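You operate a simulated robot arm through the tools that you are given. There is no shell and no other tool. Be economical: measure what you need, move in short steps, check, and stop when the job is done.

You run a simulated robot arm. Do the job below in one go: nothing can be reset, and whatever is moved stays where it is left.

TASK
Put things in order on the surface of the orange table with dark legs. At the end: the blue marker stands where the metal post marked seven stood; the metal post marked seven stands on top of the grey shim pack; the probe block with the purple cap (marked "SEVEN") stands where the metal post marked five stood; the metal post marked five is on the silver sheet marked bowl; whatever was shut is shut again. Leave all else as you found it, and nothing knocked over.

It is judged by the outcome, as a careful person would: the job done as asked, and still so three seconds after it is handed in. It fails if anything else is knocked over, pushed out of place, dropped, spilled or broken. A push-on lid holds only when it is set on centred and level and pressed home; a screw cap is set on level and turned clockwise until tight. Flat cloth is picked up by pressing the open fingertips on it (5 to 10 N) and closing them slowly along it; thin cloth reads only 2 to 8 mm in the jaws.

THE ROBOT
A 6-joint arm with a two-finger parallel gripper, fixed in place. Base frame: the origin is at the foot of the arm, x ahead of it, y to its left, z up; the work surface is at about z = 820. Lengths are in mm, angles in degrees, forces in N, time in s.
With the tool pointing down near the work surface it reaches from about 240 to 640 mm from the base axis. Its first joint turns from -66.0 to 66.0 degrees. Payload 2.7 kg.
The TCP is the grasp point between the finger pads, 23 mm short of the fingertips. In the tool frame z runs along the fingers and y along their closing line. Largest opening 94 mm; finger width 38, thickness 10; the body of the gripper, 54 by 96 mm, starts 39 mm behind the TCP.
Orientation is told as [roll, pitch, yaw] about the base's x, y, z axes, in that order, counted from this pose: with the fingers straight down and closing along the base's y, the tool's x points along the base's -x, its y along +y and its z along -z.

THE INTERFACE
- The arm moves only by the tool servo_tool. Its argument "plan" is text: rows parted by semicolons, each of 6 numbers parted by spaces: the shift along the base's x, y, z in mm, then the turn, a rotation vector about the base's x, y, z in degrees. In form: x y z ax ay az; .... A call has 1 to 12 rows; each row shifts and turns the commanded pose from where the row before left it. "hand" is the gripper command, from -1 (shut) to 1 (fully open), values between in proportion, set as the call begins (left out, the last holds). Rows are played at 5 a second. More than 50 mm and 8.6 degrees between two rows, or a gripper value outside its range, and nothing of the call is played. A pose out of reach is approached as far as the arm can. The call stops where the force on the tool passes 40 N (or 10 N more than at its start, if that is more) or the arm is blocked; 0.2 s more then pass. Each finger travels about 45 mm/s and halts on what it meets, pressing with about 39 N; the grip force reading is that of the motor and also rises with nothing between the fingers. The clock runs only during rows and for 0.2 s after the last one: add rows that do not move to give the fingers time. The reply holds the time, the measured pose of the TCP, the force on the tool along the base axes, the opening and the grip force, in the units named above and with some noise.
- Cameras (640 x 400 px; columns grow to the right, rows downward): "scene" is fixed at [80.7, -455, 1384.1]; the picture's right is [0.60, -0.80, 0.00], its down [-0.61, -0.47, -0.64] and it looks along [0.51, 0.39, -0.77] (base axes); focal length 272 px, centre (320, 200). "wrist" rides on the gripper at [87, 16, -74] in the tool frame; the picture's right is [-0.18, 0.98, 0.00], its down [-0.58, -0.11, -0.81] and it looks along [-0.79, -0.15, 0.59] (tool axes); focal length 243 px, centre (320, 200). There is no depth. A picture from a camera that has moved, and an enlarged one, comes with that camera's place and axes in the base frame and with its lens.
- camera(camera): a new picture of that camera. No time passes.
- inspect(camera, box): a new picture of the part [left, top, right, bottom] of that camera's present view, enlarged. No time passes.
- job_done(): hands the job in; it is judged then, once.

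Go step by step. Nothing tells you positions but the pictures and the camera data: compare them with the known pose of the tool, close in by small moves and look again before you grip or let go. The budget is 120 turns and 68 pictures, counting those below and the enlarged ones. Unless the task says otherwise, let go and move clear before handing in, and close with one line.

The tools are called as name(argument=value, ...) on one line, values as JSON. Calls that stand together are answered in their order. servo_tool: Moves the arm, as the interface text tells. Its arguments: {"type":"object","properties":{"plan":{"type":"string"},"hand":{"type":"number"}},"required":["plan"]} The other tools are called the same way: camera (camera) takes a picture; inspect (camera, box) takes an enlarged picture of a part of a camera's view; job_done () hands the job in.

At the start:

```text
clock: 0.0
tcp_pos: [442.9, -68.0, 1064.7]
tool_rot: [-0.1, -0.2, 0.1]
force: [0.8, 0.2, -0.5]
finger_gap: 94.1
grip_force: 0.0
```

scene: 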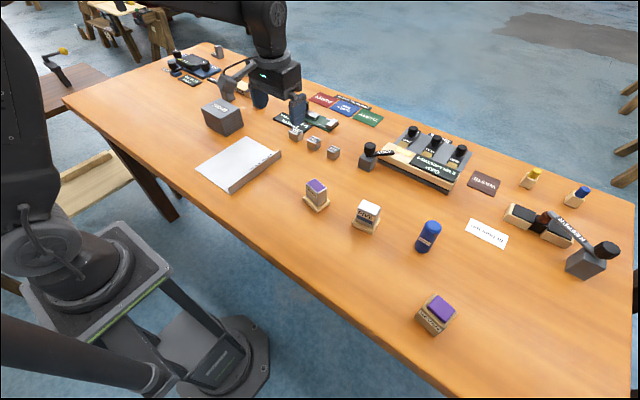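
wrist: 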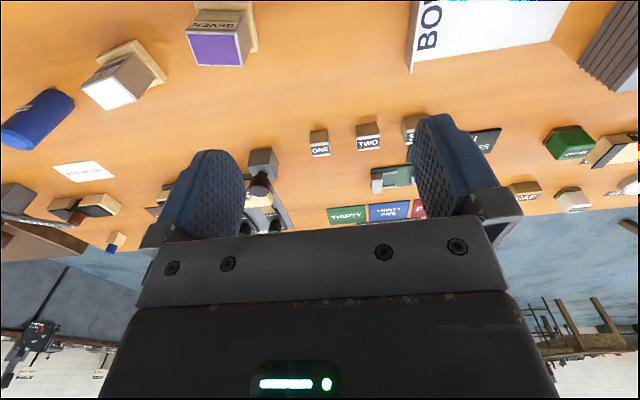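

I see a cluttered orange table; I need to read the labels before doing anything. I'll take enlarged views of the scene.

inspect(camera="scene", box=[280, 100, 480, 225])

inspect(camera="scene", box=[280, 170, 480, 345])

inspect(camera="scene", box=[440, 150, 640, 285])

inspect(camera="scene", box=[150, 40, 350, 190])

```text
3.20 times, centred on (380, 162) of scene
camera zoom: at [80.7, -455.0, 1384.1], right [0.6, -0.8, 0.0], down [-0.61, -0.47, -0.64], along [0.51, 0.39, -0.77], focal length 869 px, centre (128, 320)
```

zoom: 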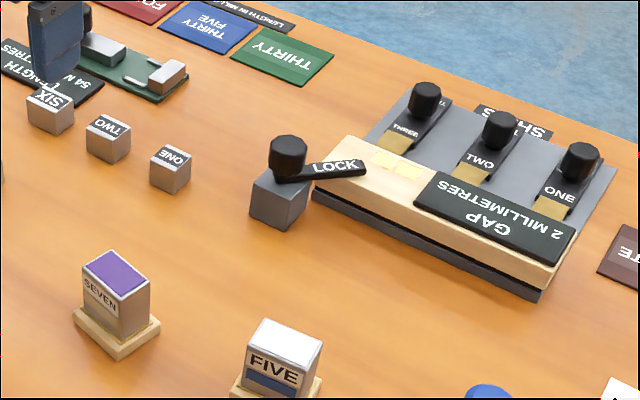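

```text
2.29 times, centred on (380, 258) of scene
camera zoom: at [80.7, -455.0, 1384.1], right [0.6, -0.8, 0.0], down [-0.61, -0.47, -0.64], along [0.51, 0.39, -0.77], focal length 620 px, centre (183, 69)
```

zoom: 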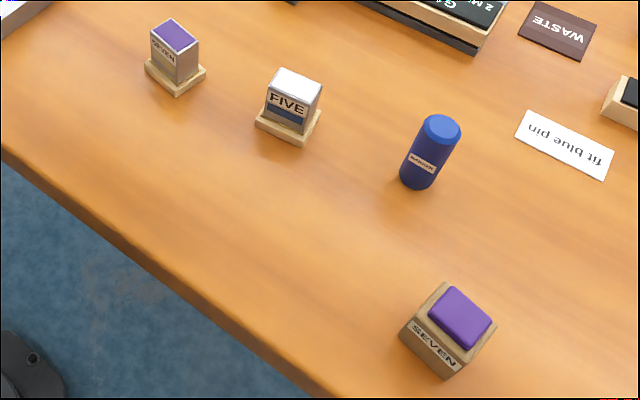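

```text
2.96 times, centred on (540, 218) of scene
camera zoom: at [80.7, -455.0, 1384.1], right [0.6, -0.8, 0.0], down [-0.61, -0.47, -0.64], along [0.51, 0.39, -0.77], focal length 804 px, centre (-332, 148)
```

zoom: 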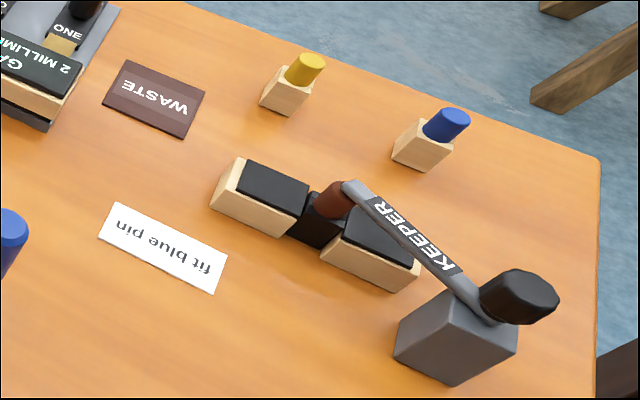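

```text
2.67 times, centred on (250, 115) of scene
camera zoom: at [80.7, -455.0, 1384.1], right [0.6, -0.8, 0.0], down [-0.61, -0.47, -0.64], along [0.51, 0.39, -0.77], focal length 724 px, centre (507, 427)
```

zoom: 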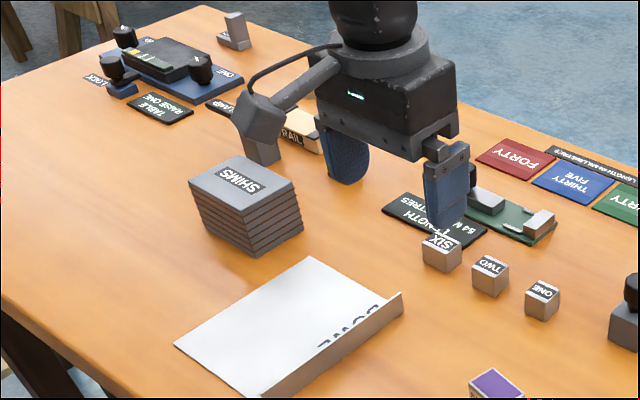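

The metal posts FIVE and SEVEN seem to stand on wooden bases near (455,-310) and (444,-167). The marker is near (482,-447), the probe block near (335,-539), the bowl sheet near (416,112) and the shims near (520,313). I'll move for a closer wrist view of the posts to see whether the bases are separate.

servo_tool(plan="-28 -40 -10 0 0 0; -28 -40 -10 0 0 0; -28 -40 -10 0 0 0; -28 -40 -10 0 0 0; 0 0 0 0 0 0", hand=1)

camera(camera="wrist")

```text
clock: 1.2
tcp_pos: [331.5, -227.0, 1025.9]
tool_rot: [-0.1, -0.2, 0.1]
force: [0.5, 0.2, -0.4]
finger_gap: 94.3
grip_force: 0.0
```

```text
61 pictures are left
camera wrist: at [244.7, -212.7, 1100.2], right [0.18, 0.98, 0.0], down [0.58, -0.11, 0.81], along [0.79, -0.15, -0.59], focal length 243 px, centre (320, 200)
```

wrist: 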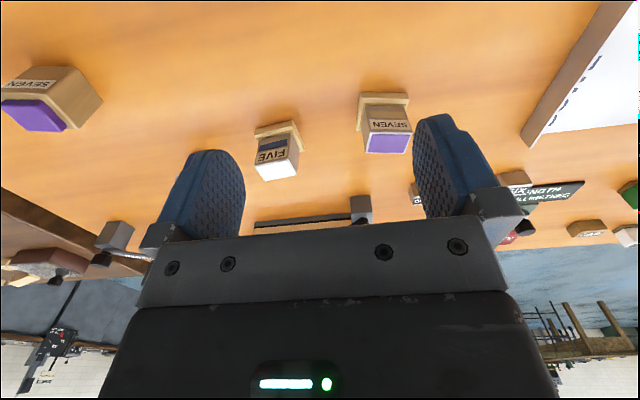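

inspect(camera="wrist", box=[240, 70, 430, 190])

inspect(camera="scene", box=[295, 170, 395, 240])

inspect(camera="scene", box=[185, 85, 295, 205])

```text
3.33 times, centred on (335, 130) of wrist
camera zoom: at [244.7, -212.7, 1100.2], right [0.18, 0.98, 0.0], down [0.58, -0.11, 0.81], along [0.79, -0.15, -0.59], focal length 809 px, centre (270, 433)
```

zoom: 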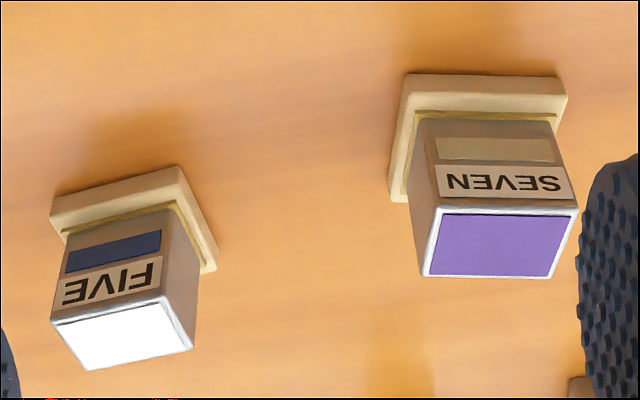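

```text
5.71 times, centred on (345, 205) of scene
camera zoom: at [80.6, -455.0, 1384.1], right [0.6, -0.8, 0.0], down [-0.61, -0.47, -0.64], along [0.51, 0.39, -0.77], focal length 1551 px, centre (177, 171)
```

zoom: 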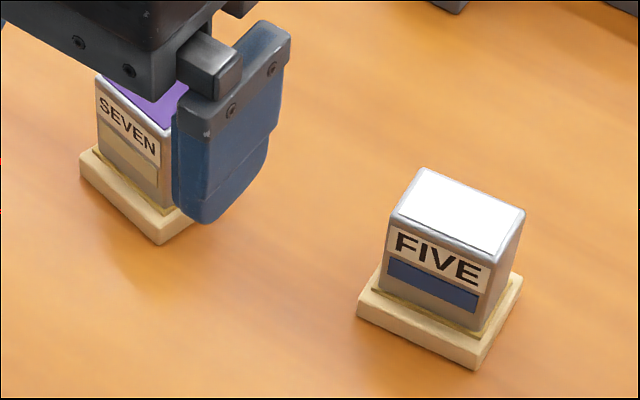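

```text
3.33 times, centred on (240, 145) of scene
camera zoom: at [80.6, -455.0, 1384.1], right [0.6, -0.8, 0.0], down [-0.61, -0.47, -0.64], along [0.51, 0.39, -0.77], focal length 905 px, centre (587, 383)
```

zoom: 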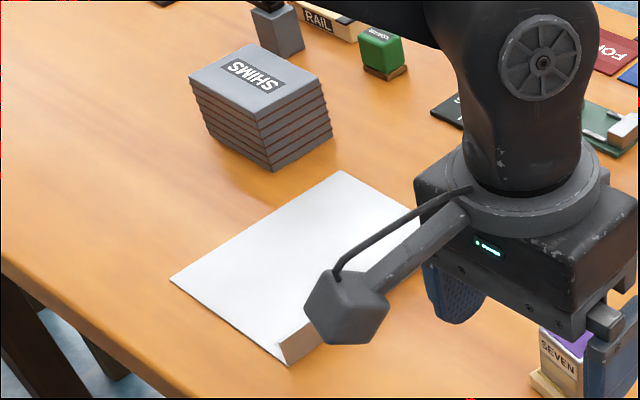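

The posts' wooden feet look attached. Post FIVE's foot centre is about (462,-312), yaw +5°, with its top near z 882. Post SEVEN's is about (441,-171), yaw about -11°. I'll hover over FIVE and check.

servo_tool(plan="32 -21 -20 0 0 1.25; 32 -21 -20 0 0 1.25; 32 -21 -25 0 0 1.25; 32 -21 -30 0 0 1.25; 0 0 0 0 0 0")

camera(camera="wrist")

inspect(camera="scene", box=[295, 140, 455, 260])

```text
clock: 2.4
tcp_pos: [461.6, -313.3, 930.0]
tool_rot: [0.0, -0.1, 5.2]
force: [-0.4, 1.4, -0.1]
finger_gap: 94.2
grip_force: 0.0
```

```text
57 pictures are left
camera wrist: at [373.4, -304.8, 1004.6], right [0.1, 1.0, 0.0], down [0.59, -0.06, 0.81], along [0.8, -0.08, -0.59], focal length 243 px, centre (320, 200)
```

wrist: 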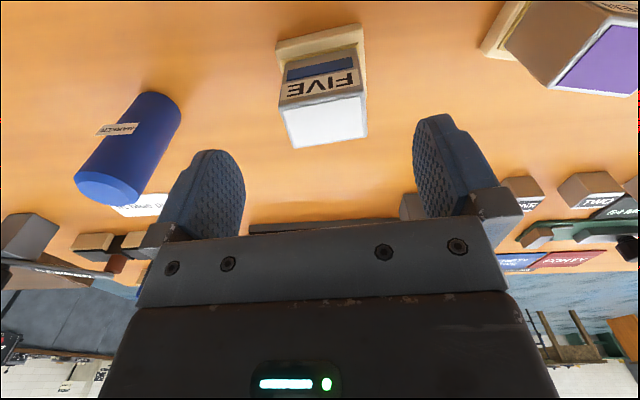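

```text
3.33 times, centred on (375, 200) of scene
camera zoom: at [80.7, -455.0, 1384.1], right [0.6, -0.8, 0.0], down [-0.61, -0.47, -0.64], along [0.51, 0.39, -0.77], focal length 905 px, centre (137, 200)
```

zoom: 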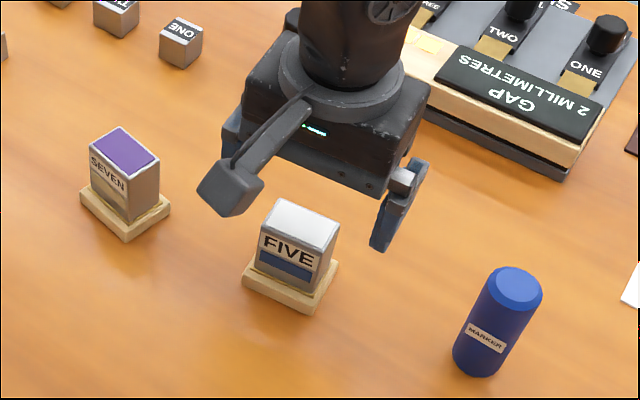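

The tool is lined up over FIVE to within 2–3 mm. I'll descend around the body, above the foot, and grip.

servo_tool(plan="0 2 -22 0 0 0; 0 0 -22 0 0 0; 0 0 -22 0 0 0; 0 0 0 0 0 0")

inspect(camera="scene", box=[315, 160, 435, 250])

camera(camera="wrist")

```text
clock: 3.4
tcp_pos: [459.4, -310.6, 863.3]
tool_rot: [0.1, 0.0, 5.0]
force: [-0.6, -0.5, 0.3]
finger_gap: 94.1
grip_force: 0.1
```

```text
4.44 times, centred on (375, 205) of scene
camera zoom: at [80.7, -455.0, 1384.1], right [0.6, -0.8, 0.0], down [-0.61, -0.47, -0.64], along [0.51, 0.39, -0.77], focal length 1207 px, centre (76, 178)
```

zoom: 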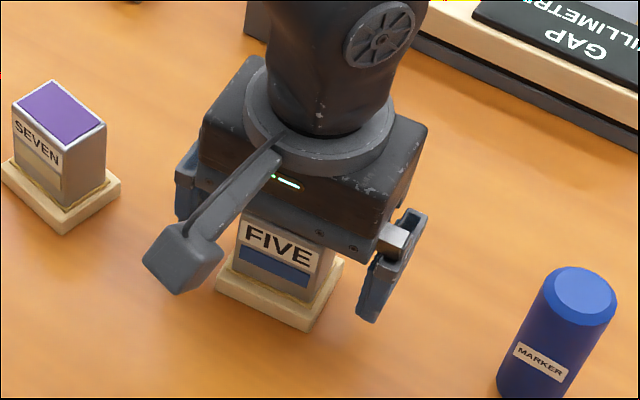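

```text
54 pictures are left
camera wrist: at [372.4, -302.6, 938.0], right [0.1, 1.0, 0.0], down [0.59, -0.06, 0.81], along [0.8, -0.08, -0.59], focal length 243 px, centre (320, 200)
```

wrist: 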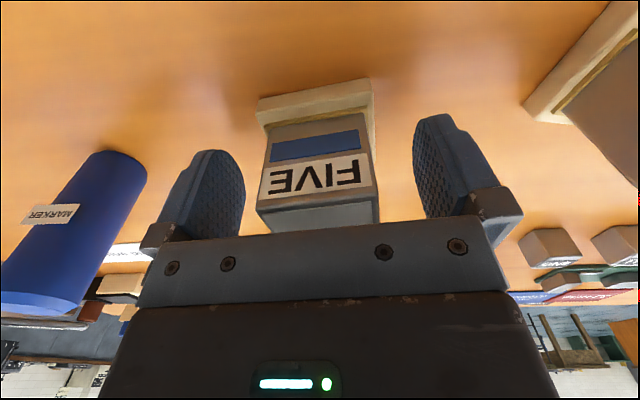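

Fingers straddle the FIVE body; closing now.

servo_tool(plan="0 0 0 0 0 0; 0 0 0 0 0 0; 0 0 0 0 0 0; 0 0 0 0 0 0; 0 0 0 0 0 0", hand=-1)

servo_tool(plan="0 0 5 0 0 0; 0 0 10 0 0 0; 0 0 15 0 0 0; 0 0 0 0 0 0")

inspect(camera="scene", box=[315, 160, 435, 250])

camera(camera="wrist")

```text
clock: 4.6
tcp_pos: [459.2, -310.6, 863.4]
tool_rot: [-0.1, -0.2, 5.2]
force: [0.1, 0.7, 1.2]
finger_gap: 47.6
grip_force: 38.6
```

```text
clock: 5.6
tcp_pos: [460.3, -309.9, 893.5]
tool_rot: [0.1, 0.0, 5.1]
force: [0.3, -0.1, -2.3]
finger_gap: 47.9
grip_force: 38.7
```

```text
4.44 times, centred on (375, 205) of scene
camera zoom: at [80.7, -455.0, 1384.1], right [0.6, -0.8, 0.0], down [-0.61, -0.47, -0.64], along [0.51, 0.39, -0.77], focal length 1207 px, centre (76, 178)
```

zoom: 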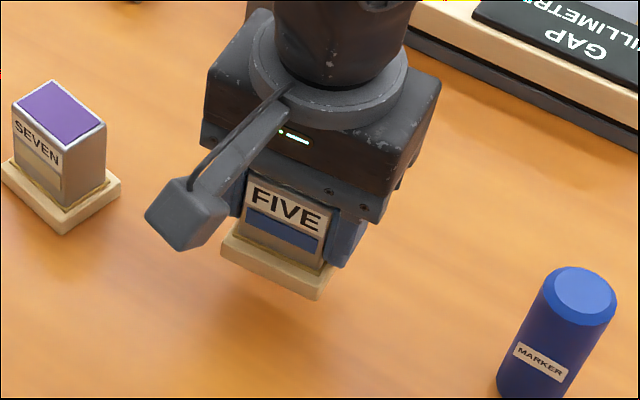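

```text
52 pictures are left
camera wrist: at [373.1, -301.7, 968.6], right [0.1, 1.0, 0.0], down [0.59, -0.06, 0.81], along [0.8, -0.08, -0.59], focal length 243 px, centre (320, 200)
```

wrist: 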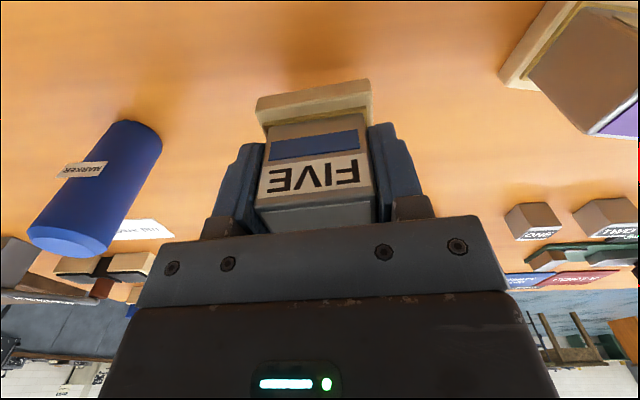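

FIVE lifts with its foot attached; its original position is about (460.5,-310.7), yaw 5°. I'll carry it high to near the bowl sheet and look there.

servo_tool(plan="0 0 40 0 0 0; 0 0 40 0 0 0; -10 41 3 0 0 -0.5; -10 41 3 0 0 -0.5; -10 41 3 0 0 -0.5; -10 41 3 0 0 -0.5; -10 41 3 0 0 -0.5; -10 41 3 0 0 -0.5; -10 41 3 0 0 -0.5; -10 41 3 0 0 -0.5; -10 41 3 0 0 -0.5; -10 41 0 0 0 -0.5")

camera(camera="wrist")

inspect(camera="scene", box=[170, 100, 330, 220])

```text
clock: 8.2
tcp_pos: [361.9, 100.6, 998.2]
tool_rot: [0.0, -0.1, 0.1]
force: [0.2, 0.3, -2.0]
finger_gap: 47.9
grip_force: 39.1
```

```text
51 pictures are left
camera wrist: at [274.2, 116.2, 1073.6], right [0.18, 0.98, 0.0], down [0.58, -0.11, 0.81], along [0.79, -0.15, -0.59], focal length 243 px, centre (320, 200)
```

wrist: 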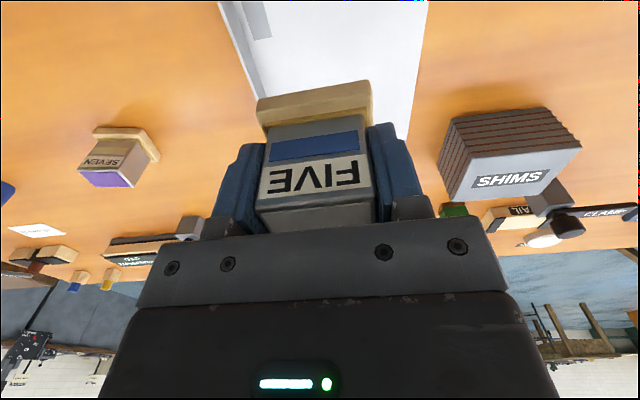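

```text
3.33 times, centred on (250, 160) of scene
camera zoom: at [80.7, -455.0, 1384.1], right [0.6, -0.8, 0.0], down [-0.61, -0.47, -0.64], along [0.51, 0.39, -0.77], focal length 905 px, centre (553, 333)
```

zoom: 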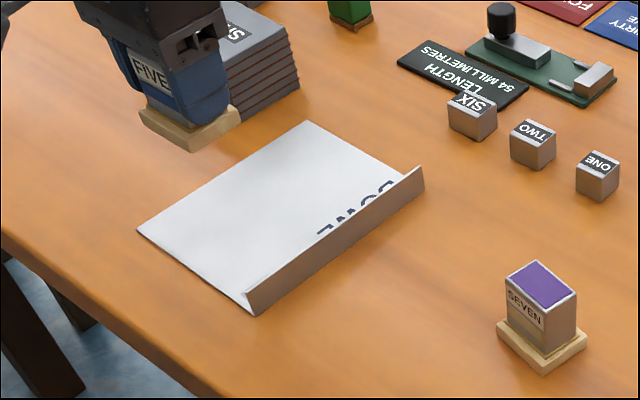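

The sheet spans about x 323–523, y 35–196, with an upright lip on its -y edge. I'll move over (423,126) and lower towards it.

servo_tool(plan="15.5 6.5 0 0 0 0; 15.5 6.5 -20 0 0 0; 15.5 6.5 -25 0 0 0; 15.5 6.5 -25 0 0 0; 0 0 -25 0 0 0; 0 0 -20 0 0 0; 0 0 -8 0 0 0; 0 0 0 0 0 0")

inspect(camera="scene", box=[170, 100, 330, 220])

```text
clock: 10.0
tcp_pos: [421.4, 126.1, 878.0]
tool_rot: [0.1, -0.2, 0.1]
force: [0.2, 0.2, -2.1]
finger_gap: 47.7
grip_force: 39.2
```

```text
3.33 times, centred on (250, 160) of scene
camera zoom: at [80.7, -455.0, 1384.1], right [0.6, -0.8, 0.0], down [-0.61, -0.47, -0.64], along [0.51, 0.39, -0.77], focal length 905 px, centre (553, 333)
```

zoom: 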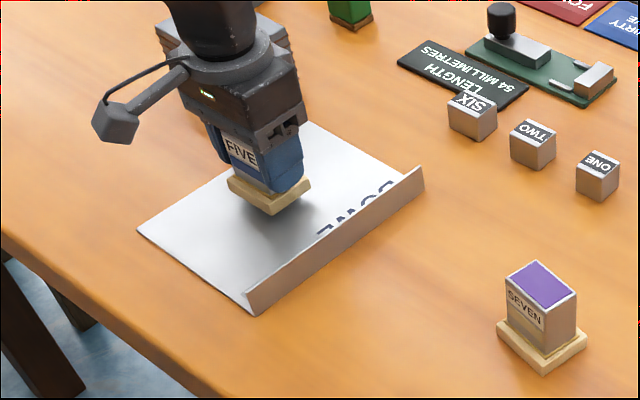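

It's well placed over the sheet, about 13 mm up. I'll lower it to contact in small steps.

servo_tool(plan="0 0 -4 0 0 0; 0 0 -4 0 0 0; 0 0 -2 0 0 0; 0 0 -1 0 0 0; 0 0 0 0 0 0")

```text
clock: 11.2
tcp_pos: [421.1, 125.6, 867.3]
tool_rot: [0.0, -0.1, 0.1]
force: [-0.3, 0.6, -2.1]
finger_gap: 47.9
grip_force: 38.7
```

servo_tool(plan="0 0 -1 0 0 0; 0 0 -1 0 0 0; 0 0 -0.7 0 0 0; 0 0 0 0 0 0")

```text
clock: 12.2
tcp_pos: [421.4, 126.6, 864.1]
tool_rot: [0.0, -0.3, 0.1]
force: [-6.8, 1.0, 26.4]
finger_gap: 48.3
grip_force: 38.9
```

Contact made. I'll ease up slightly, then open and rise clear.

servo_tool(plan="0 0 0.6 0 0 0; 0 0 0 0 0 0")

servo_tool(plan="0 0 0 0 0 0; 0 0 0 0 0 0; 0 0 0 0 0 0; 0 0 0 0 0 0", hand=0.6)

servo_tool(plan="0 0 20 0 0 0; 0 0 30 0 0 0; 0 0 40 0 0 0; 0 0 0 0 0 0")

inspect(camera="scene", box=[170, 100, 330, 220])

```text
clock: 12.8
tcp_pos: [422.7, 127.0, 866.4]
tool_rot: [0.0, -0.3, 0.2]
force: [-0.6, 4.6, 20.8]
finger_gap: 47.9
grip_force: 38.9
```

```text
clock: 13.8
tcp_pos: [421.2, 125.5, 865.1]
tool_rot: [0.0, 0.0, 0.1]
force: [-0.2, 0.5, -0.3]
finger_gap: 75.1
grip_force: 0.1
```

```text
clock: 14.8
tcp_pos: [420.0, 125.5, 956.9]
tool_rot: [-0.1, 0.0, 0.0]
force: [0.6, -0.4, -0.5]
finger_gap: 75.4
grip_force: 0.1
```

```text
3.33 times, centred on (250, 160) of scene
camera zoom: at [80.7, -455.0, 1384.1], right [0.6, -0.8, 0.0], down [-0.61, -0.47, -0.64], along [0.51, 0.39, -0.77], focal length 905 px, centre (553, 333)
```

zoom: 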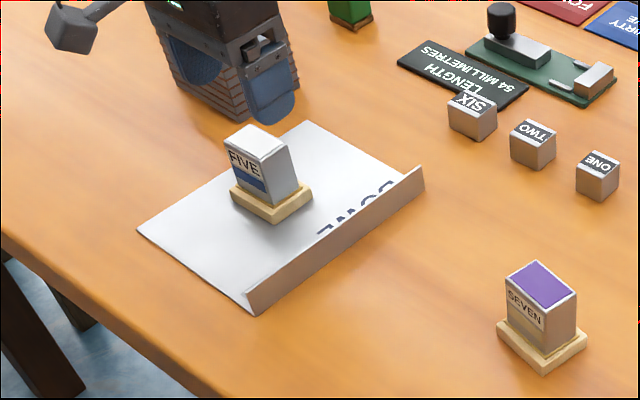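

FIVE stands on the sheet, which hasn't moved. Next is post SEVEN at about (441,-170), yaw -11.5°; I'll hover over it and check.

servo_tool(plan="2.5 -37 0 0 0 -1.45; 2.5 -37 0 0 0 -1.45; 2.5 -37 0 0 0 -1.45; 2.5 -37 0 0 0 -1.45; 2.5 -37 0 0 0 -1.45; 2.5 -37 0 0 0 -1.45; 2.5 -37 0 0 0 -1.45; 2.5 -37 -25 0 0 -1.45; 0 0 0 0 0 0", hand=1)

camera(camera="wrist")

inspect(camera="scene", box=[255, 150, 415, 270])

```text
clock: 16.8
tcp_pos: [439.2, -170.4, 928.3]
tool_rot: [-0.1, -0.2, -11.6]
force: [0.0, 0.9, -0.1]
finger_gap: 93.9
grip_force: 0.2
```

```text
47 pictures are left
camera wrist: at [358.1, -138.7, 1003.4], right [0.38, 0.93, 0.0], down [0.55, -0.22, 0.81], along [0.75, -0.3, -0.59], focal length 243 px, centre (320, 200)
```

wrist: 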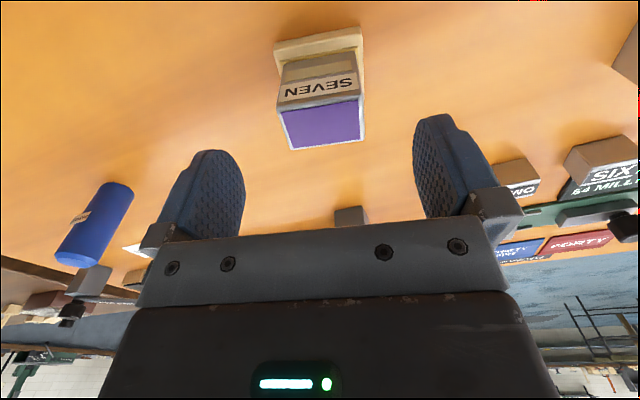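

```text
3.33 times, centred on (335, 210) of scene
camera zoom: at [80.7, -455.0, 1384.1], right [0.6, -0.8, 0.0], down [-0.61, -0.47, -0.64], along [0.51, 0.39, -0.77], focal length 905 px, centre (270, 167)
```

zoom: 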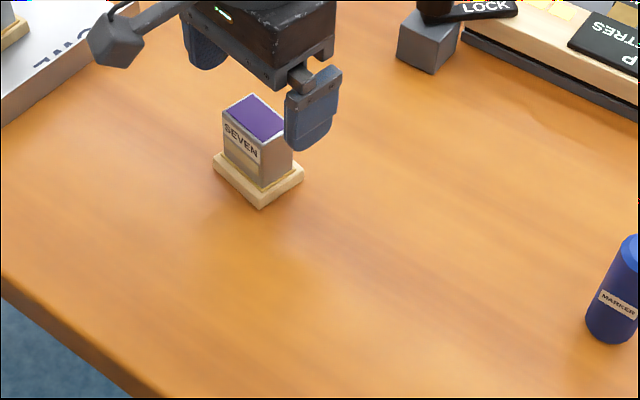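

SEVEN is lined up. I'll descend and grip.

servo_tool(plan="1 0 -22 0 0 -1.5; 0 0 -22 0 0 0; 0 0 -21 0 0 0; 0 0 0 0 0 0")

servo_tool(plan="0 0 0 0 0 0; 0 0 0 0 0 0; 0 0 0 0 0 0; 0 0 0 0 0 0; 0 0 0 0 0 0", hand=-1)

servo_tool(plan="0 0 5 0 0 0; 0 0 10 0 0 0; 0 0 15 0 0 0; 0 0 0 0 0 0")

camera(camera="wrist")

```text
clock: 17.8
tcp_pos: [441.4, -170.5, 865.7]
tool_rot: [0.1, -0.1, -13.0]
force: [0.0, 0.4, -0.1]
finger_gap: 94.2
grip_force: 0.0
```

```text
clock: 19.0
tcp_pos: [441.7, -171.1, 864.5]
tool_rot: [0.0, -0.1, -13.1]
force: [-0.1, 0.8, 0.9]
finger_gap: 47.9
grip_force: 39.0
```

```text
clock: 20.0
tcp_pos: [441.0, -170.2, 896.0]
tool_rot: [-0.1, -0.1, -13.1]
force: [0.0, -0.5, -2.4]
finger_gap: 48.1
grip_force: 38.9
```

```text
45 pictures are left
camera wrist: at [361.0, -135.0, 970.3], right [0.4, 0.92, 0.0], down [0.54, -0.24, 0.81], along [0.74, -0.32, -0.59], focal length 243 px, centre (320, 200)
```

wrist: 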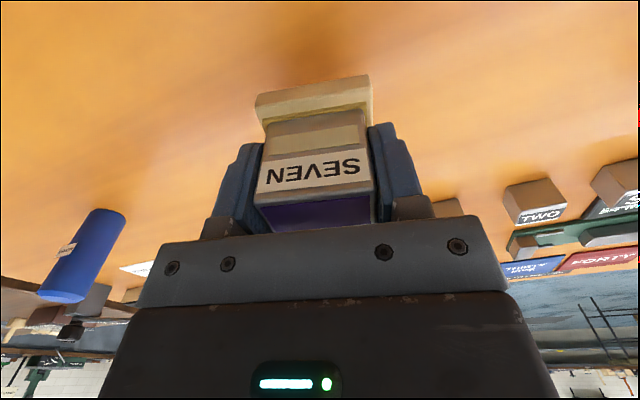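

SEVEN is gripped and lifted; it stood at about (441,-170.5), yaw about -12°. Next I'll carry it high towards the shims and look.

servo_tool(plan="0 0 45 0 0 0; 0 0 45 0 0 0; -6 45 3 0 0 1; -6 45 3 0 0 1; -6 45 3 0 0 1; -6 45 3 0 0 1; -6 45 3 0 0 1; -6 45 3 0 0 1; -6 45 3 0 0 1; -6 45 3 0 0 1; -6 45 3 0 0 1; -6 45 3 0 0 1")

camera(camera="wrist")

inspect(camera="scene", box=[170, 60, 290, 150])

```text
clock: 22.6
tcp_pos: [381.0, 279.5, 1015.9]
tool_rot: [0.1, 0.0, -3.0]
force: [0.1, 0.2, -2.7]
finger_gap: 47.5
grip_force: 39.2
```

```text
44 pictures are left
camera wrist: at [295.3, 299.6, 1091.2], right [0.24, 0.97, 0.0], down [0.57, -0.14, 0.81], along [0.79, -0.19, -0.59], focal length 243 px, centre (320, 200)
```

wrist: 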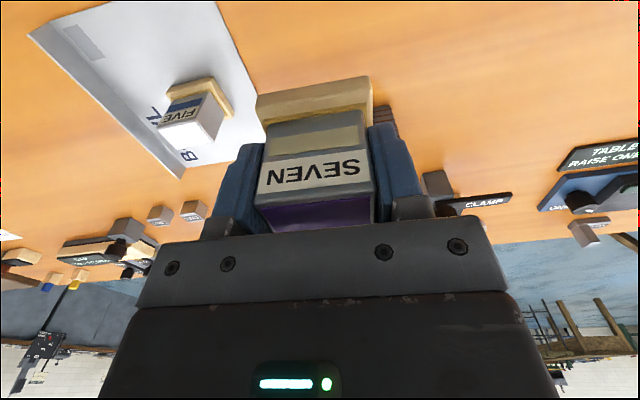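

```text
4.44 times, centred on (230, 105) of scene
camera zoom: at [80.7, -455.0, 1384.1], right [0.6, -0.8, 0.0], down [-0.61, -0.47, -0.64], along [0.51, 0.39, -0.77], focal length 1207 px, centre (720, 622)
```

zoom: 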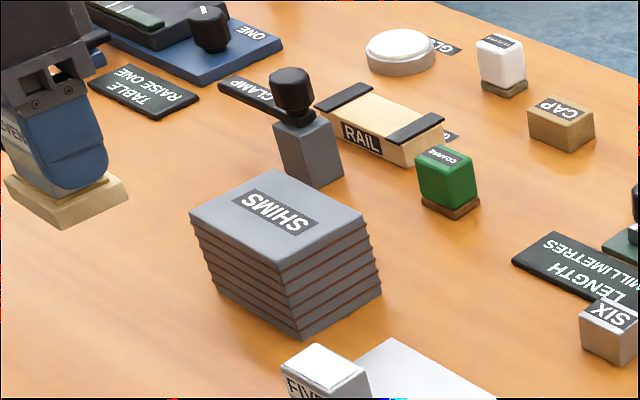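

The shim pack top is about x 492–570, y 255–375 at z ≈ 875, centre about (530,312). I'll bring the post above it.

servo_tool(plan="37 8 0 0 0 0; 37 8 -10 0 0 0; 37 8 -15 0 0 0; 37 8 -20 0 0 0; 0 0 -20 0 0 0; 0 0 0 0 0 0")

inspect(camera="scene", box=[170, 60, 290, 150])

camera(camera="wrist")

```text
clock: 24.0
tcp_pos: [530.7, 310.4, 949.6]
tool_rot: [0.0, -0.1, -3.1]
force: [-0.1, 0.4, -1.7]
finger_gap: 47.6
grip_force: 39.3
```

```text
4.44 times, centred on (230, 105) of scene
camera zoom: at [80.7, -454.9, 1384.1], right [0.6, -0.8, 0.0], down [-0.61, -0.47, -0.64], along [0.51, 0.39, -0.77], focal length 1207 px, centre (720, 622)
```

zoom: 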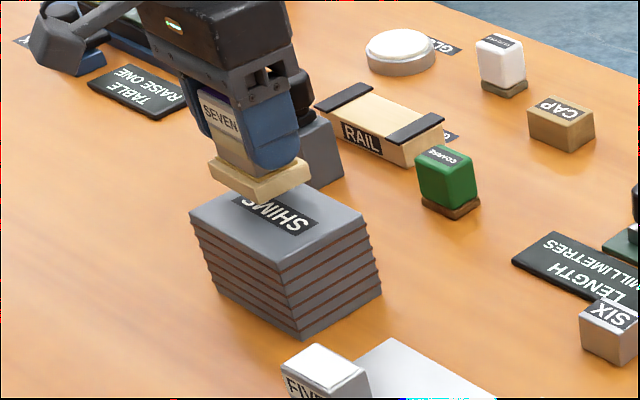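

```text
41 pictures are left
camera wrist: at [445.0, 330.1, 1024.8], right [0.24, 0.97, 0.0], down [0.57, -0.14, 0.81], along [0.79, -0.19, -0.59], focal length 243 px, centre (320, 200)
```

wrist: 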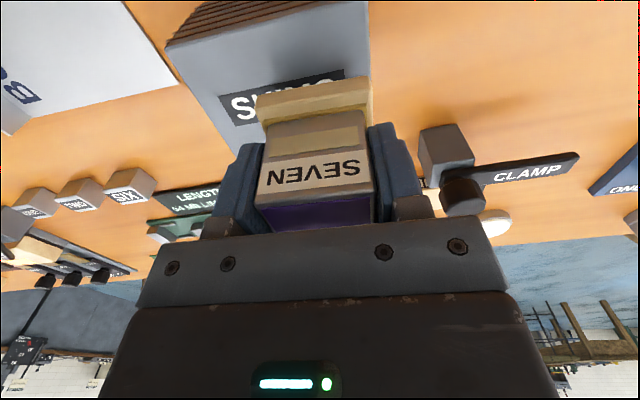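

I need a better estimate of the shim pack's height and centre, so I'll zoom in on the wrist view.

inspect(camera="wrist", box=[140, 0, 400, 162])

inspect(camera="scene", box=[200, 85, 264, 140])

```text
2.46 times, centred on (270, 81) of wrist
camera zoom: at [445.0, 330.1, 1024.8], right [0.24, 0.97, 0.0], down [0.57, -0.14, 0.81], along [0.79, -0.19, -0.59], focal length 597 px, centre (443, 493)
```

zoom: 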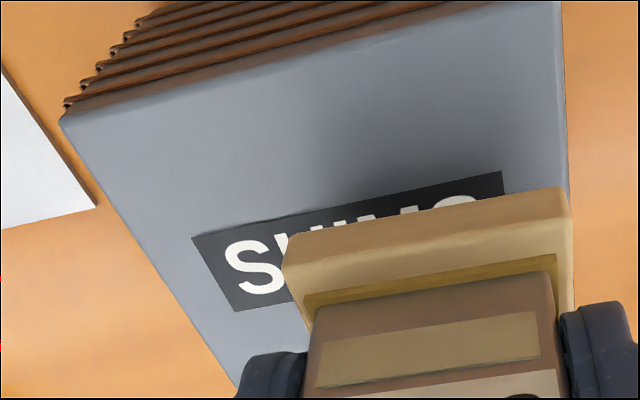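

```text
7.27 times, centred on (232, 112) of scene
camera zoom: at [80.7, -454.9, 1384.1], right [0.6, -0.8, 0.0], down [-0.61, -0.47, -0.64], along [0.51, 0.39, -0.77], focal length 1974 px, centre (960, 836)
```

zoom: 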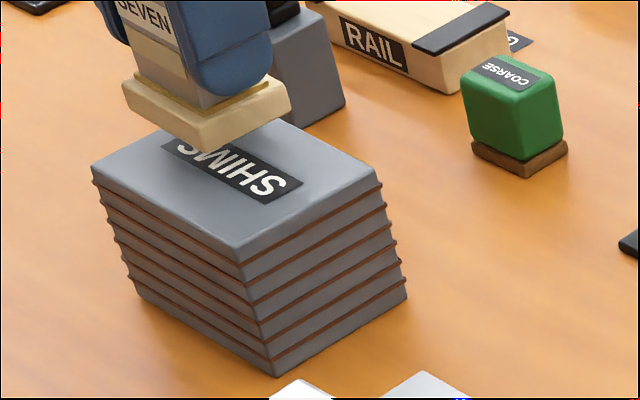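

Triangulating the corners puts the pack top at x 480–557, y 240–343, z ≈ 889, centre about (519,292). I'll shift there and lower a little.

servo_tool(plan="-6 -9 0 0 0 0; -5.5 -9.5 0 0 0 1.5; 0 0 -6 0 0 0; 0 0 -3 0 0 0; 0 0 0 0 0 0")

inspect(camera="scene", box=[190, 75, 270, 140])

camera(camera="wrist")

```text
clock: 25.2
tcp_pos: [518.9, 291.4, 939.9]
tool_rot: [0.0, 0.0, -1.5]
force: [-0.5, -0.1, -3.3]
finger_gap: 47.8
grip_force: 39.0
```

```text
6.15 times, centred on (230, 108) of scene
camera zoom: at [80.7, -455.0, 1384.1], right [0.6, -0.8, 0.0], down [-0.61, -0.47, -0.64], along [0.51, 0.39, -0.77], focal length 1671 px, centre (874, 769)
```

zoom: 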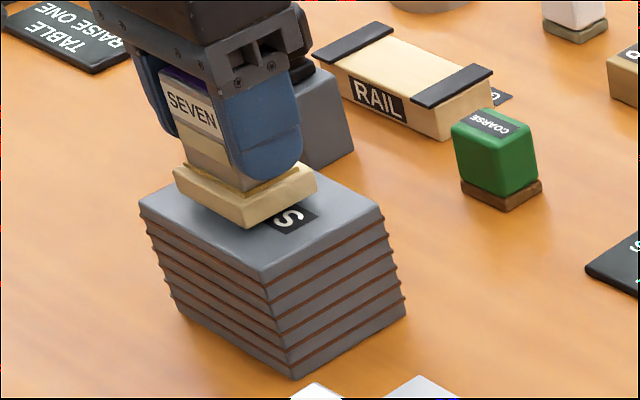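

```text
37 pictures are left
camera wrist: at [432.8, 310.7, 1015.2], right [0.21, 0.98, 0.0], down [0.58, -0.12, 0.81], along [0.79, -0.17, -0.59], focal length 243 px, centre (320, 200)
```

wrist: 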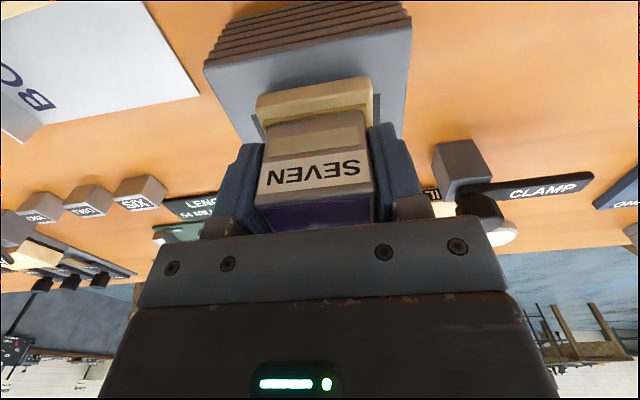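

Centred now; I'll lower until light contact.

servo_tool(plan="0 0 -2 0 0 0; 0 0 -2 0 0 0; 0 0 -1 0 0 0; 0 0 0 0 0 0")

servo_tool(plan="0 0 -1 0 0 0; 0 0 0 0 0 0")

servo_tool(plan="0 0 -1 0 0 0; 0 0 0 0 0 0")

```text
clock: 26.2
tcp_pos: [519.5, 293.0, 935.3]
tool_rot: [-0.1, -0.2, -1.4]
force: [0.2, -0.3, -2.2]
finger_gap: 47.7
grip_force: 38.7
```

```text
clock: 26.8
tcp_pos: [517.4, 293.2, 935.3]
tool_rot: [0.0, -0.1, -1.5]
force: [-0.3, 0.1, -1.7]
finger_gap: 47.7
grip_force: 39.2
```

```text
clock: 27.4
tcp_pos: [519.6, 293.4, 935.5]
tool_rot: [0.1, -0.3, -1.4]
force: [-1.5, -0.1, 3.8]
finger_gap: 47.8
grip_force: 39.4
```

Light contact reached; releasing and rising.

servo_tool(plan="0 0 -0.3 0 0 0; 0 0 0 0 0 0")

servo_tool(plan="0 0 0 0 0 0; 0 0 0 0 0 0; 0 0 0 0 0 0; 0 0 0 0 0 0", hand=0.6)

servo_tool(plan="0 0 20 0 0 0; 0 0 35 0 0 0; 0 0 40 0 0 0; -30 -30 0 0 0 0; -30 -35 0 0 0 0; -30 -35 0 0 0 0; -10 -45 0 0 0 0; 0 0 0 0 0 0")

inspect(camera="scene", box=[170, 60, 330, 180])

```text
clock: 28.0
tcp_pos: [520.0, 293.0, 934.0]
tool_rot: [0.0, -0.2, -1.5]
force: [-3.7, -1.0, 10.5]
finger_gap: 48.0
grip_force: 39.2
```

```text
clock: 29.0
tcp_pos: [519.9, 294.1, 933.1]
tool_rot: [0.0, 0.0, -1.4]
force: [-0.6, 0.7, 0.1]
finger_gap: 75.4
grip_force: 0.1
```

```text
clock: 30.8
tcp_pos: [421.0, 147.7, 1027.4]
tool_rot: [0.0, -0.2, -1.5]
force: [-0.4, 0.1, 0.7]
finger_gap: 74.9
grip_force: 0.1
```

```text
3.33 times, centred on (250, 120) of scene
camera zoom: at [80.6, -455.0, 1384.1], right [0.6, -0.8, 0.0], down [-0.61, -0.47, -0.64], along [0.51, 0.39, -0.77], focal length 905 px, centre (553, 467)
```

zoom: 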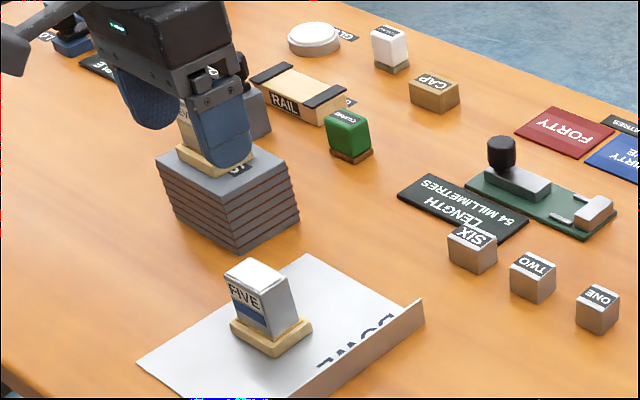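

SEVEN stands centred on the shims. Next is the blue marker, estimated at (476,-452) with its top near z 917; I'll go near it and look.

servo_tool(plan="-3 -48 0 0 0 0; -3 -48 0 0 0 0; -3 -48 0 0 0 0; -3 -48 0 0 0 0; -3 -48 0 0 0 0; -3 -48 0 0 0 0; -3 -48 0 0 0 0; -3 -48 0 0 0 0; -3 -48 0 0 0 0; -3 -48 0 0 0 0; 0 -48 0 0 0 0; 0 -48 -10 0 0 0", hand=1)

camera(camera="wrist")

inspect(camera="scene", box=[370, 180, 490, 345])

```text
clock: 33.4
tcp_pos: [388.7, -427.0, 1018.0]
tool_rot: [0.0, -0.1, -1.5]
force: [-0.3, -0.7, 0.0]
finger_gap: 94.0
grip_force: 0.0
```

```text
35 pictures are left
camera wrist: at [302.6, -409.2, 1093.5], right [0.21, 0.98, 0.0], down [0.58, -0.12, 0.81], along [0.79, -0.17, -0.59], focal length 243 px, centre (320, 200)
```

wrist: 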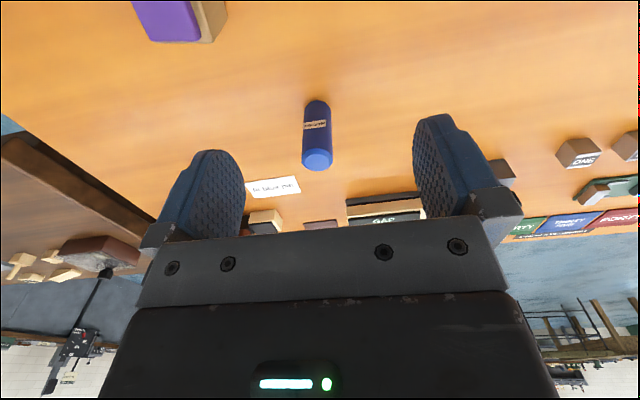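

```text
2.42 times, centred on (430, 262) of scene
camera zoom: at [80.7, -454.9, 1384.1], right [0.6, -0.8, 0.0], down [-0.61, -0.47, -0.64], along [0.51, 0.39, -0.77], focal length 658 px, centre (53, 48)
```

zoom: 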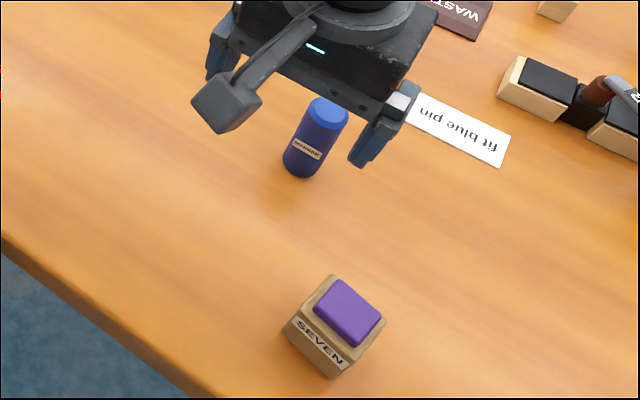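

The marker is at about (473,-450), top z 915. It's near the edge of reach; I'll hover over it and see whether the arm gets there.

servo_tool(plan="28 -8 0 0 0 0; 28 -8 -15 0 0 0; 28 -7 -25 0 0 0; 0 0 -15 0 0 0; 0 0 0 0 0 0")

camera(camera="wrist")

inspect(camera="scene", box=[370, 180, 490, 270])

```text
clock: 34.6
tcp_pos: [458.6, -442.4, 968.1]
tool_rot: [0.0, 0.0, -1.5]
force: [0.2, 1.1, 0.2]
finger_gap: 94.0
grip_force: 0.1
out of reach, approached as far as the arm can: row 3
```

```text
33 pictures are left
camera wrist: at [372.5, -423.6, 1043.3], right [0.21, 0.98, 0.0], down [0.58, -0.12, 0.81], along [0.79, -0.17, -0.59], focal length 243 px, centre (320, 200)
```

wrist: 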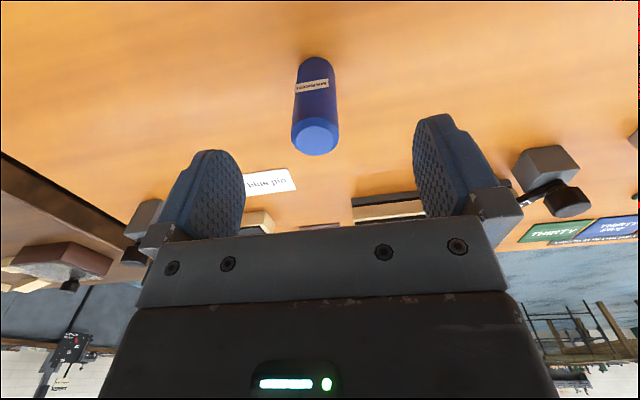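

```text
4.44 times, centred on (430, 225) of scene
camera zoom: at [80.7, -455.0, 1384.1], right [0.6, -0.8, 0.0], down [-0.61, -0.47, -0.64], along [0.51, 0.39, -0.77], focal length 1207 px, centre (-169, 89)
```

zoom: 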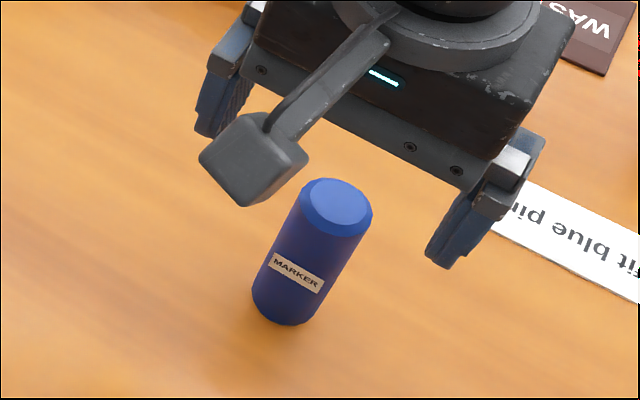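

At z 968 the arm stops at about 637 mm and the marker is at 653. I'll turn the jaws to close tangentially and tilt the fingertips 6° outward in the pad plane, so the pads stay vertical and gain reach.

servo_tool(plan="-4 4 0 0 0 -8.4; -4 4 0 0 0 -8.4; 0 0 0 0 0 -8.4; 0 0 0 0 0 -8.4; 0 0 0 0 0 -8.4; 0 0 0 -4.15 -4.34 0; 0 0 0 0 0 0")

servo_tool(plan="9 -6.5 -5 0 0 0; 9 -6.5 -5 0 0 0; 4 -3 0 0 0 0; 0 0 0 0 0 0")

camera(camera="wrist")

inspect(camera="scene", box=[370, 180, 490, 270])

```text
clock: 36.2
tcp_pos: [470.7, -454.7, 972.3]
tool_rot: [0.0, -6.1, -43.5]
force: [0.1, 0.4, 0.5]
finger_gap: 94.1
grip_force: 0.2
out of reach, approached as far as the arm can: row 1, 2, 6
```

```text
clock: 37.2
tcp_pos: [472.2, -454.3, 969.6]
tool_rot: [-0.1, -6.2, -43.6]
force: [0.3, -0.6, 0.4]
finger_gap: 94.0
grip_force: 0.1
out of reach, approached as far as the arm can: row 1, 2, 3
```

```text
31 pictures are left
camera wrist: at [415.5, -378.9, 1034.1], right [0.81, 0.59, 0.02], down [0.28, -0.42, 0.86], along [0.52, -0.69, -0.5], focal length 243 px, centre (320, 200)
```

wrist: 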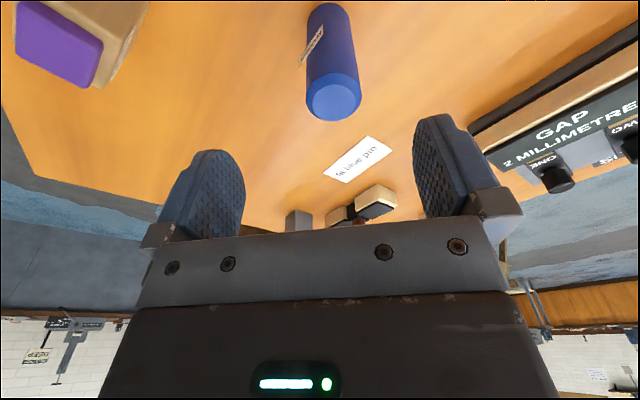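

```text
4.44 times, centred on (430, 225) of scene
camera zoom: at [80.7, -455.0, 1384.1], right [0.6, -0.8, 0.0], down [-0.61, -0.47, -0.64], along [0.51, 0.39, -0.77], focal length 1207 px, centre (-169, 89)
```

zoom: 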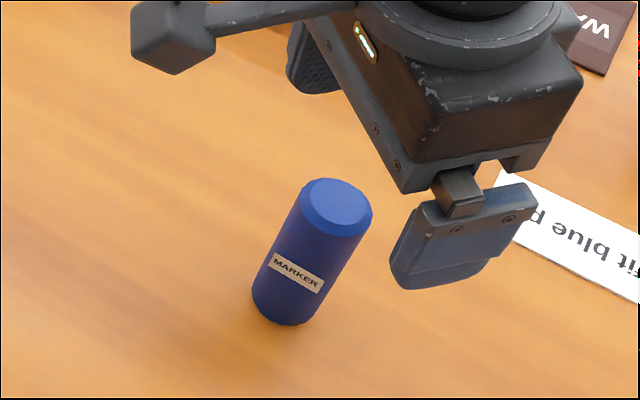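

The tilted tool reaches: TCP is at (472,-454) and the marker at about (476,-448). I'll nudge over and descend partway, then check.

servo_tool(plan="1 5 -10 0 0 0; 1 0 -20 0 0 0; 0 0 -20 0 0 0; 0 0 0 0 0 0")

inspect(camera="scene", box=[370, 180, 490, 270])

camera(camera="wrist")

```text
clock: 38.2
tcp_pos: [478.7, -453.6, 919.5]
tool_rot: [0.0, -6.1, -43.5]
force: [-0.1, 0.0, -0.6]
finger_gap: 94.0
grip_force: 0.1
out of reach, approached as far as the arm can: row 2
```

```text
4.44 times, centred on (430, 225) of scene
camera zoom: at [80.7, -455.0, 1384.1], right [0.6, -0.8, 0.0], down [-0.61, -0.47, -0.64], along [0.51, 0.39, -0.77], focal length 1207 px, centre (-169, 89)
```

zoom: 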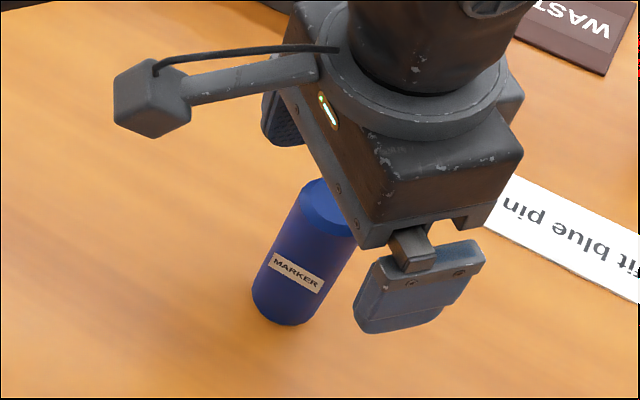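

```text
28 pictures are left
camera wrist: at [422.3, -377.7, 985.1], right [0.81, 0.59, 0.02], down [0.28, -0.42, 0.86], along [0.51, -0.69, -0.5], focal length 243 px, centre (320, 200)
```

wrist: 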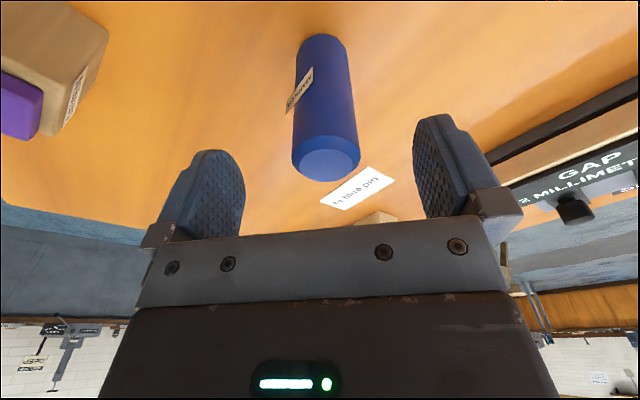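

The jaws straddle the marker with about 9 mm radial offset. I'll correct by (-2.5,+7) and descend to grip height.

servo_tool(plan="-2.5 7 0 0 0 0; 0 0 -10 0 0 0; 0 0 -10 0 0 0; 0 0 -9 0 0 0; 0 0 0 0 0 0")

camera(camera="wrist")

inspect(camera="scene", box=[370, 180, 490, 270])

```text
clock: 39.4
tcp_pos: [481.0, -451.6, 891.0]
tool_rot: [0.0, -6.2, -43.5]
force: [0.2, -0.1, -0.6]
finger_gap: 93.8
grip_force: 0.0
out of reach, approached as far as the arm can: row 1
```

```text
27 pictures are left
camera wrist: at [424.9, -376.6, 956.0], right [0.81, 0.59, 0.02], down [0.28, -0.42, 0.86], along [0.51, -0.69, -0.5], focal length 243 px, centre (320, 200)
```

wrist: 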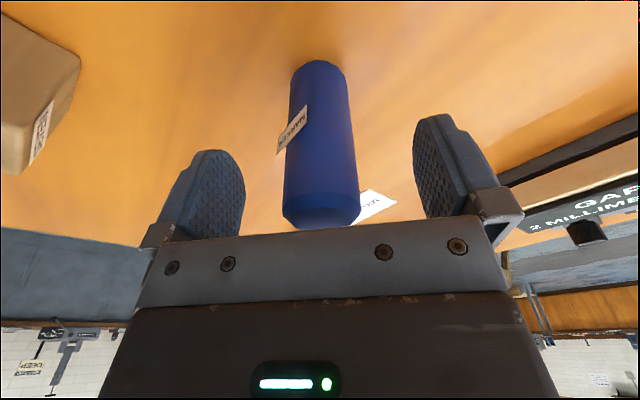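

```text
4.44 times, centred on (430, 225) of scene
camera zoom: at [80.7, -455.0, 1384.1], right [0.6, -0.8, 0.0], down [-0.61, -0.47, -0.64], along [0.51, 0.39, -0.77], focal length 1207 px, centre (-169, 89)
```

zoom: 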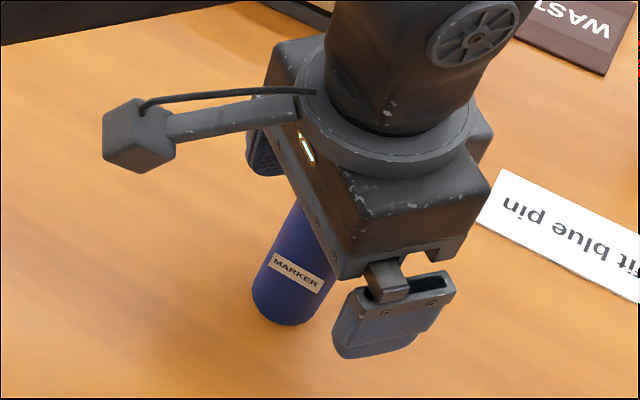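

TCP still reads about 8 mm farther out than the marker. I'll pull inward and see where it settles.

servo_tool(plan="-4 3 0 0 0 0; -3 3 0 0 0 0; 0 0 -2 0 0 0; 0 0 0 0 0 0")

inspect(camera="wrist", box=[160, 30, 480, 240])

```text
clock: 40.4
tcp_pos: [474.0, -443.8, 888.8]
tool_rot: [0.0, -6.3, -43.5]
force: [0.1, 0.2, 0.5]
finger_gap: 93.8
grip_force: 0.0
out of reach, approached as far as the arm can: row 1
```

```text
1.90 times, centred on (320, 135) of wrist
camera zoom: at [417.3, -369.0, 953.8], right [0.81, 0.59, 0.02], down [0.28, -0.42, 0.86], along [0.52, -0.69, -0.5], focal length 462 px, centre (320, 324)
```

zoom: 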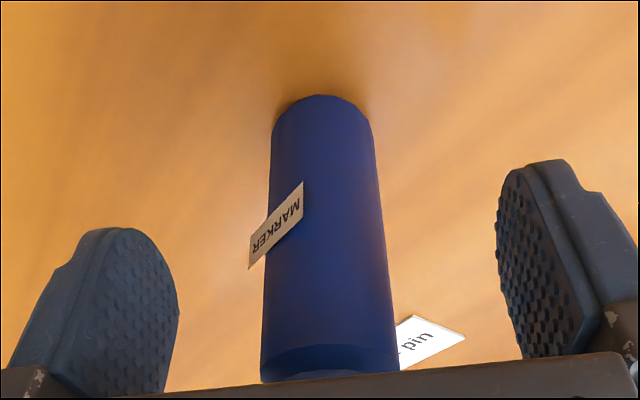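

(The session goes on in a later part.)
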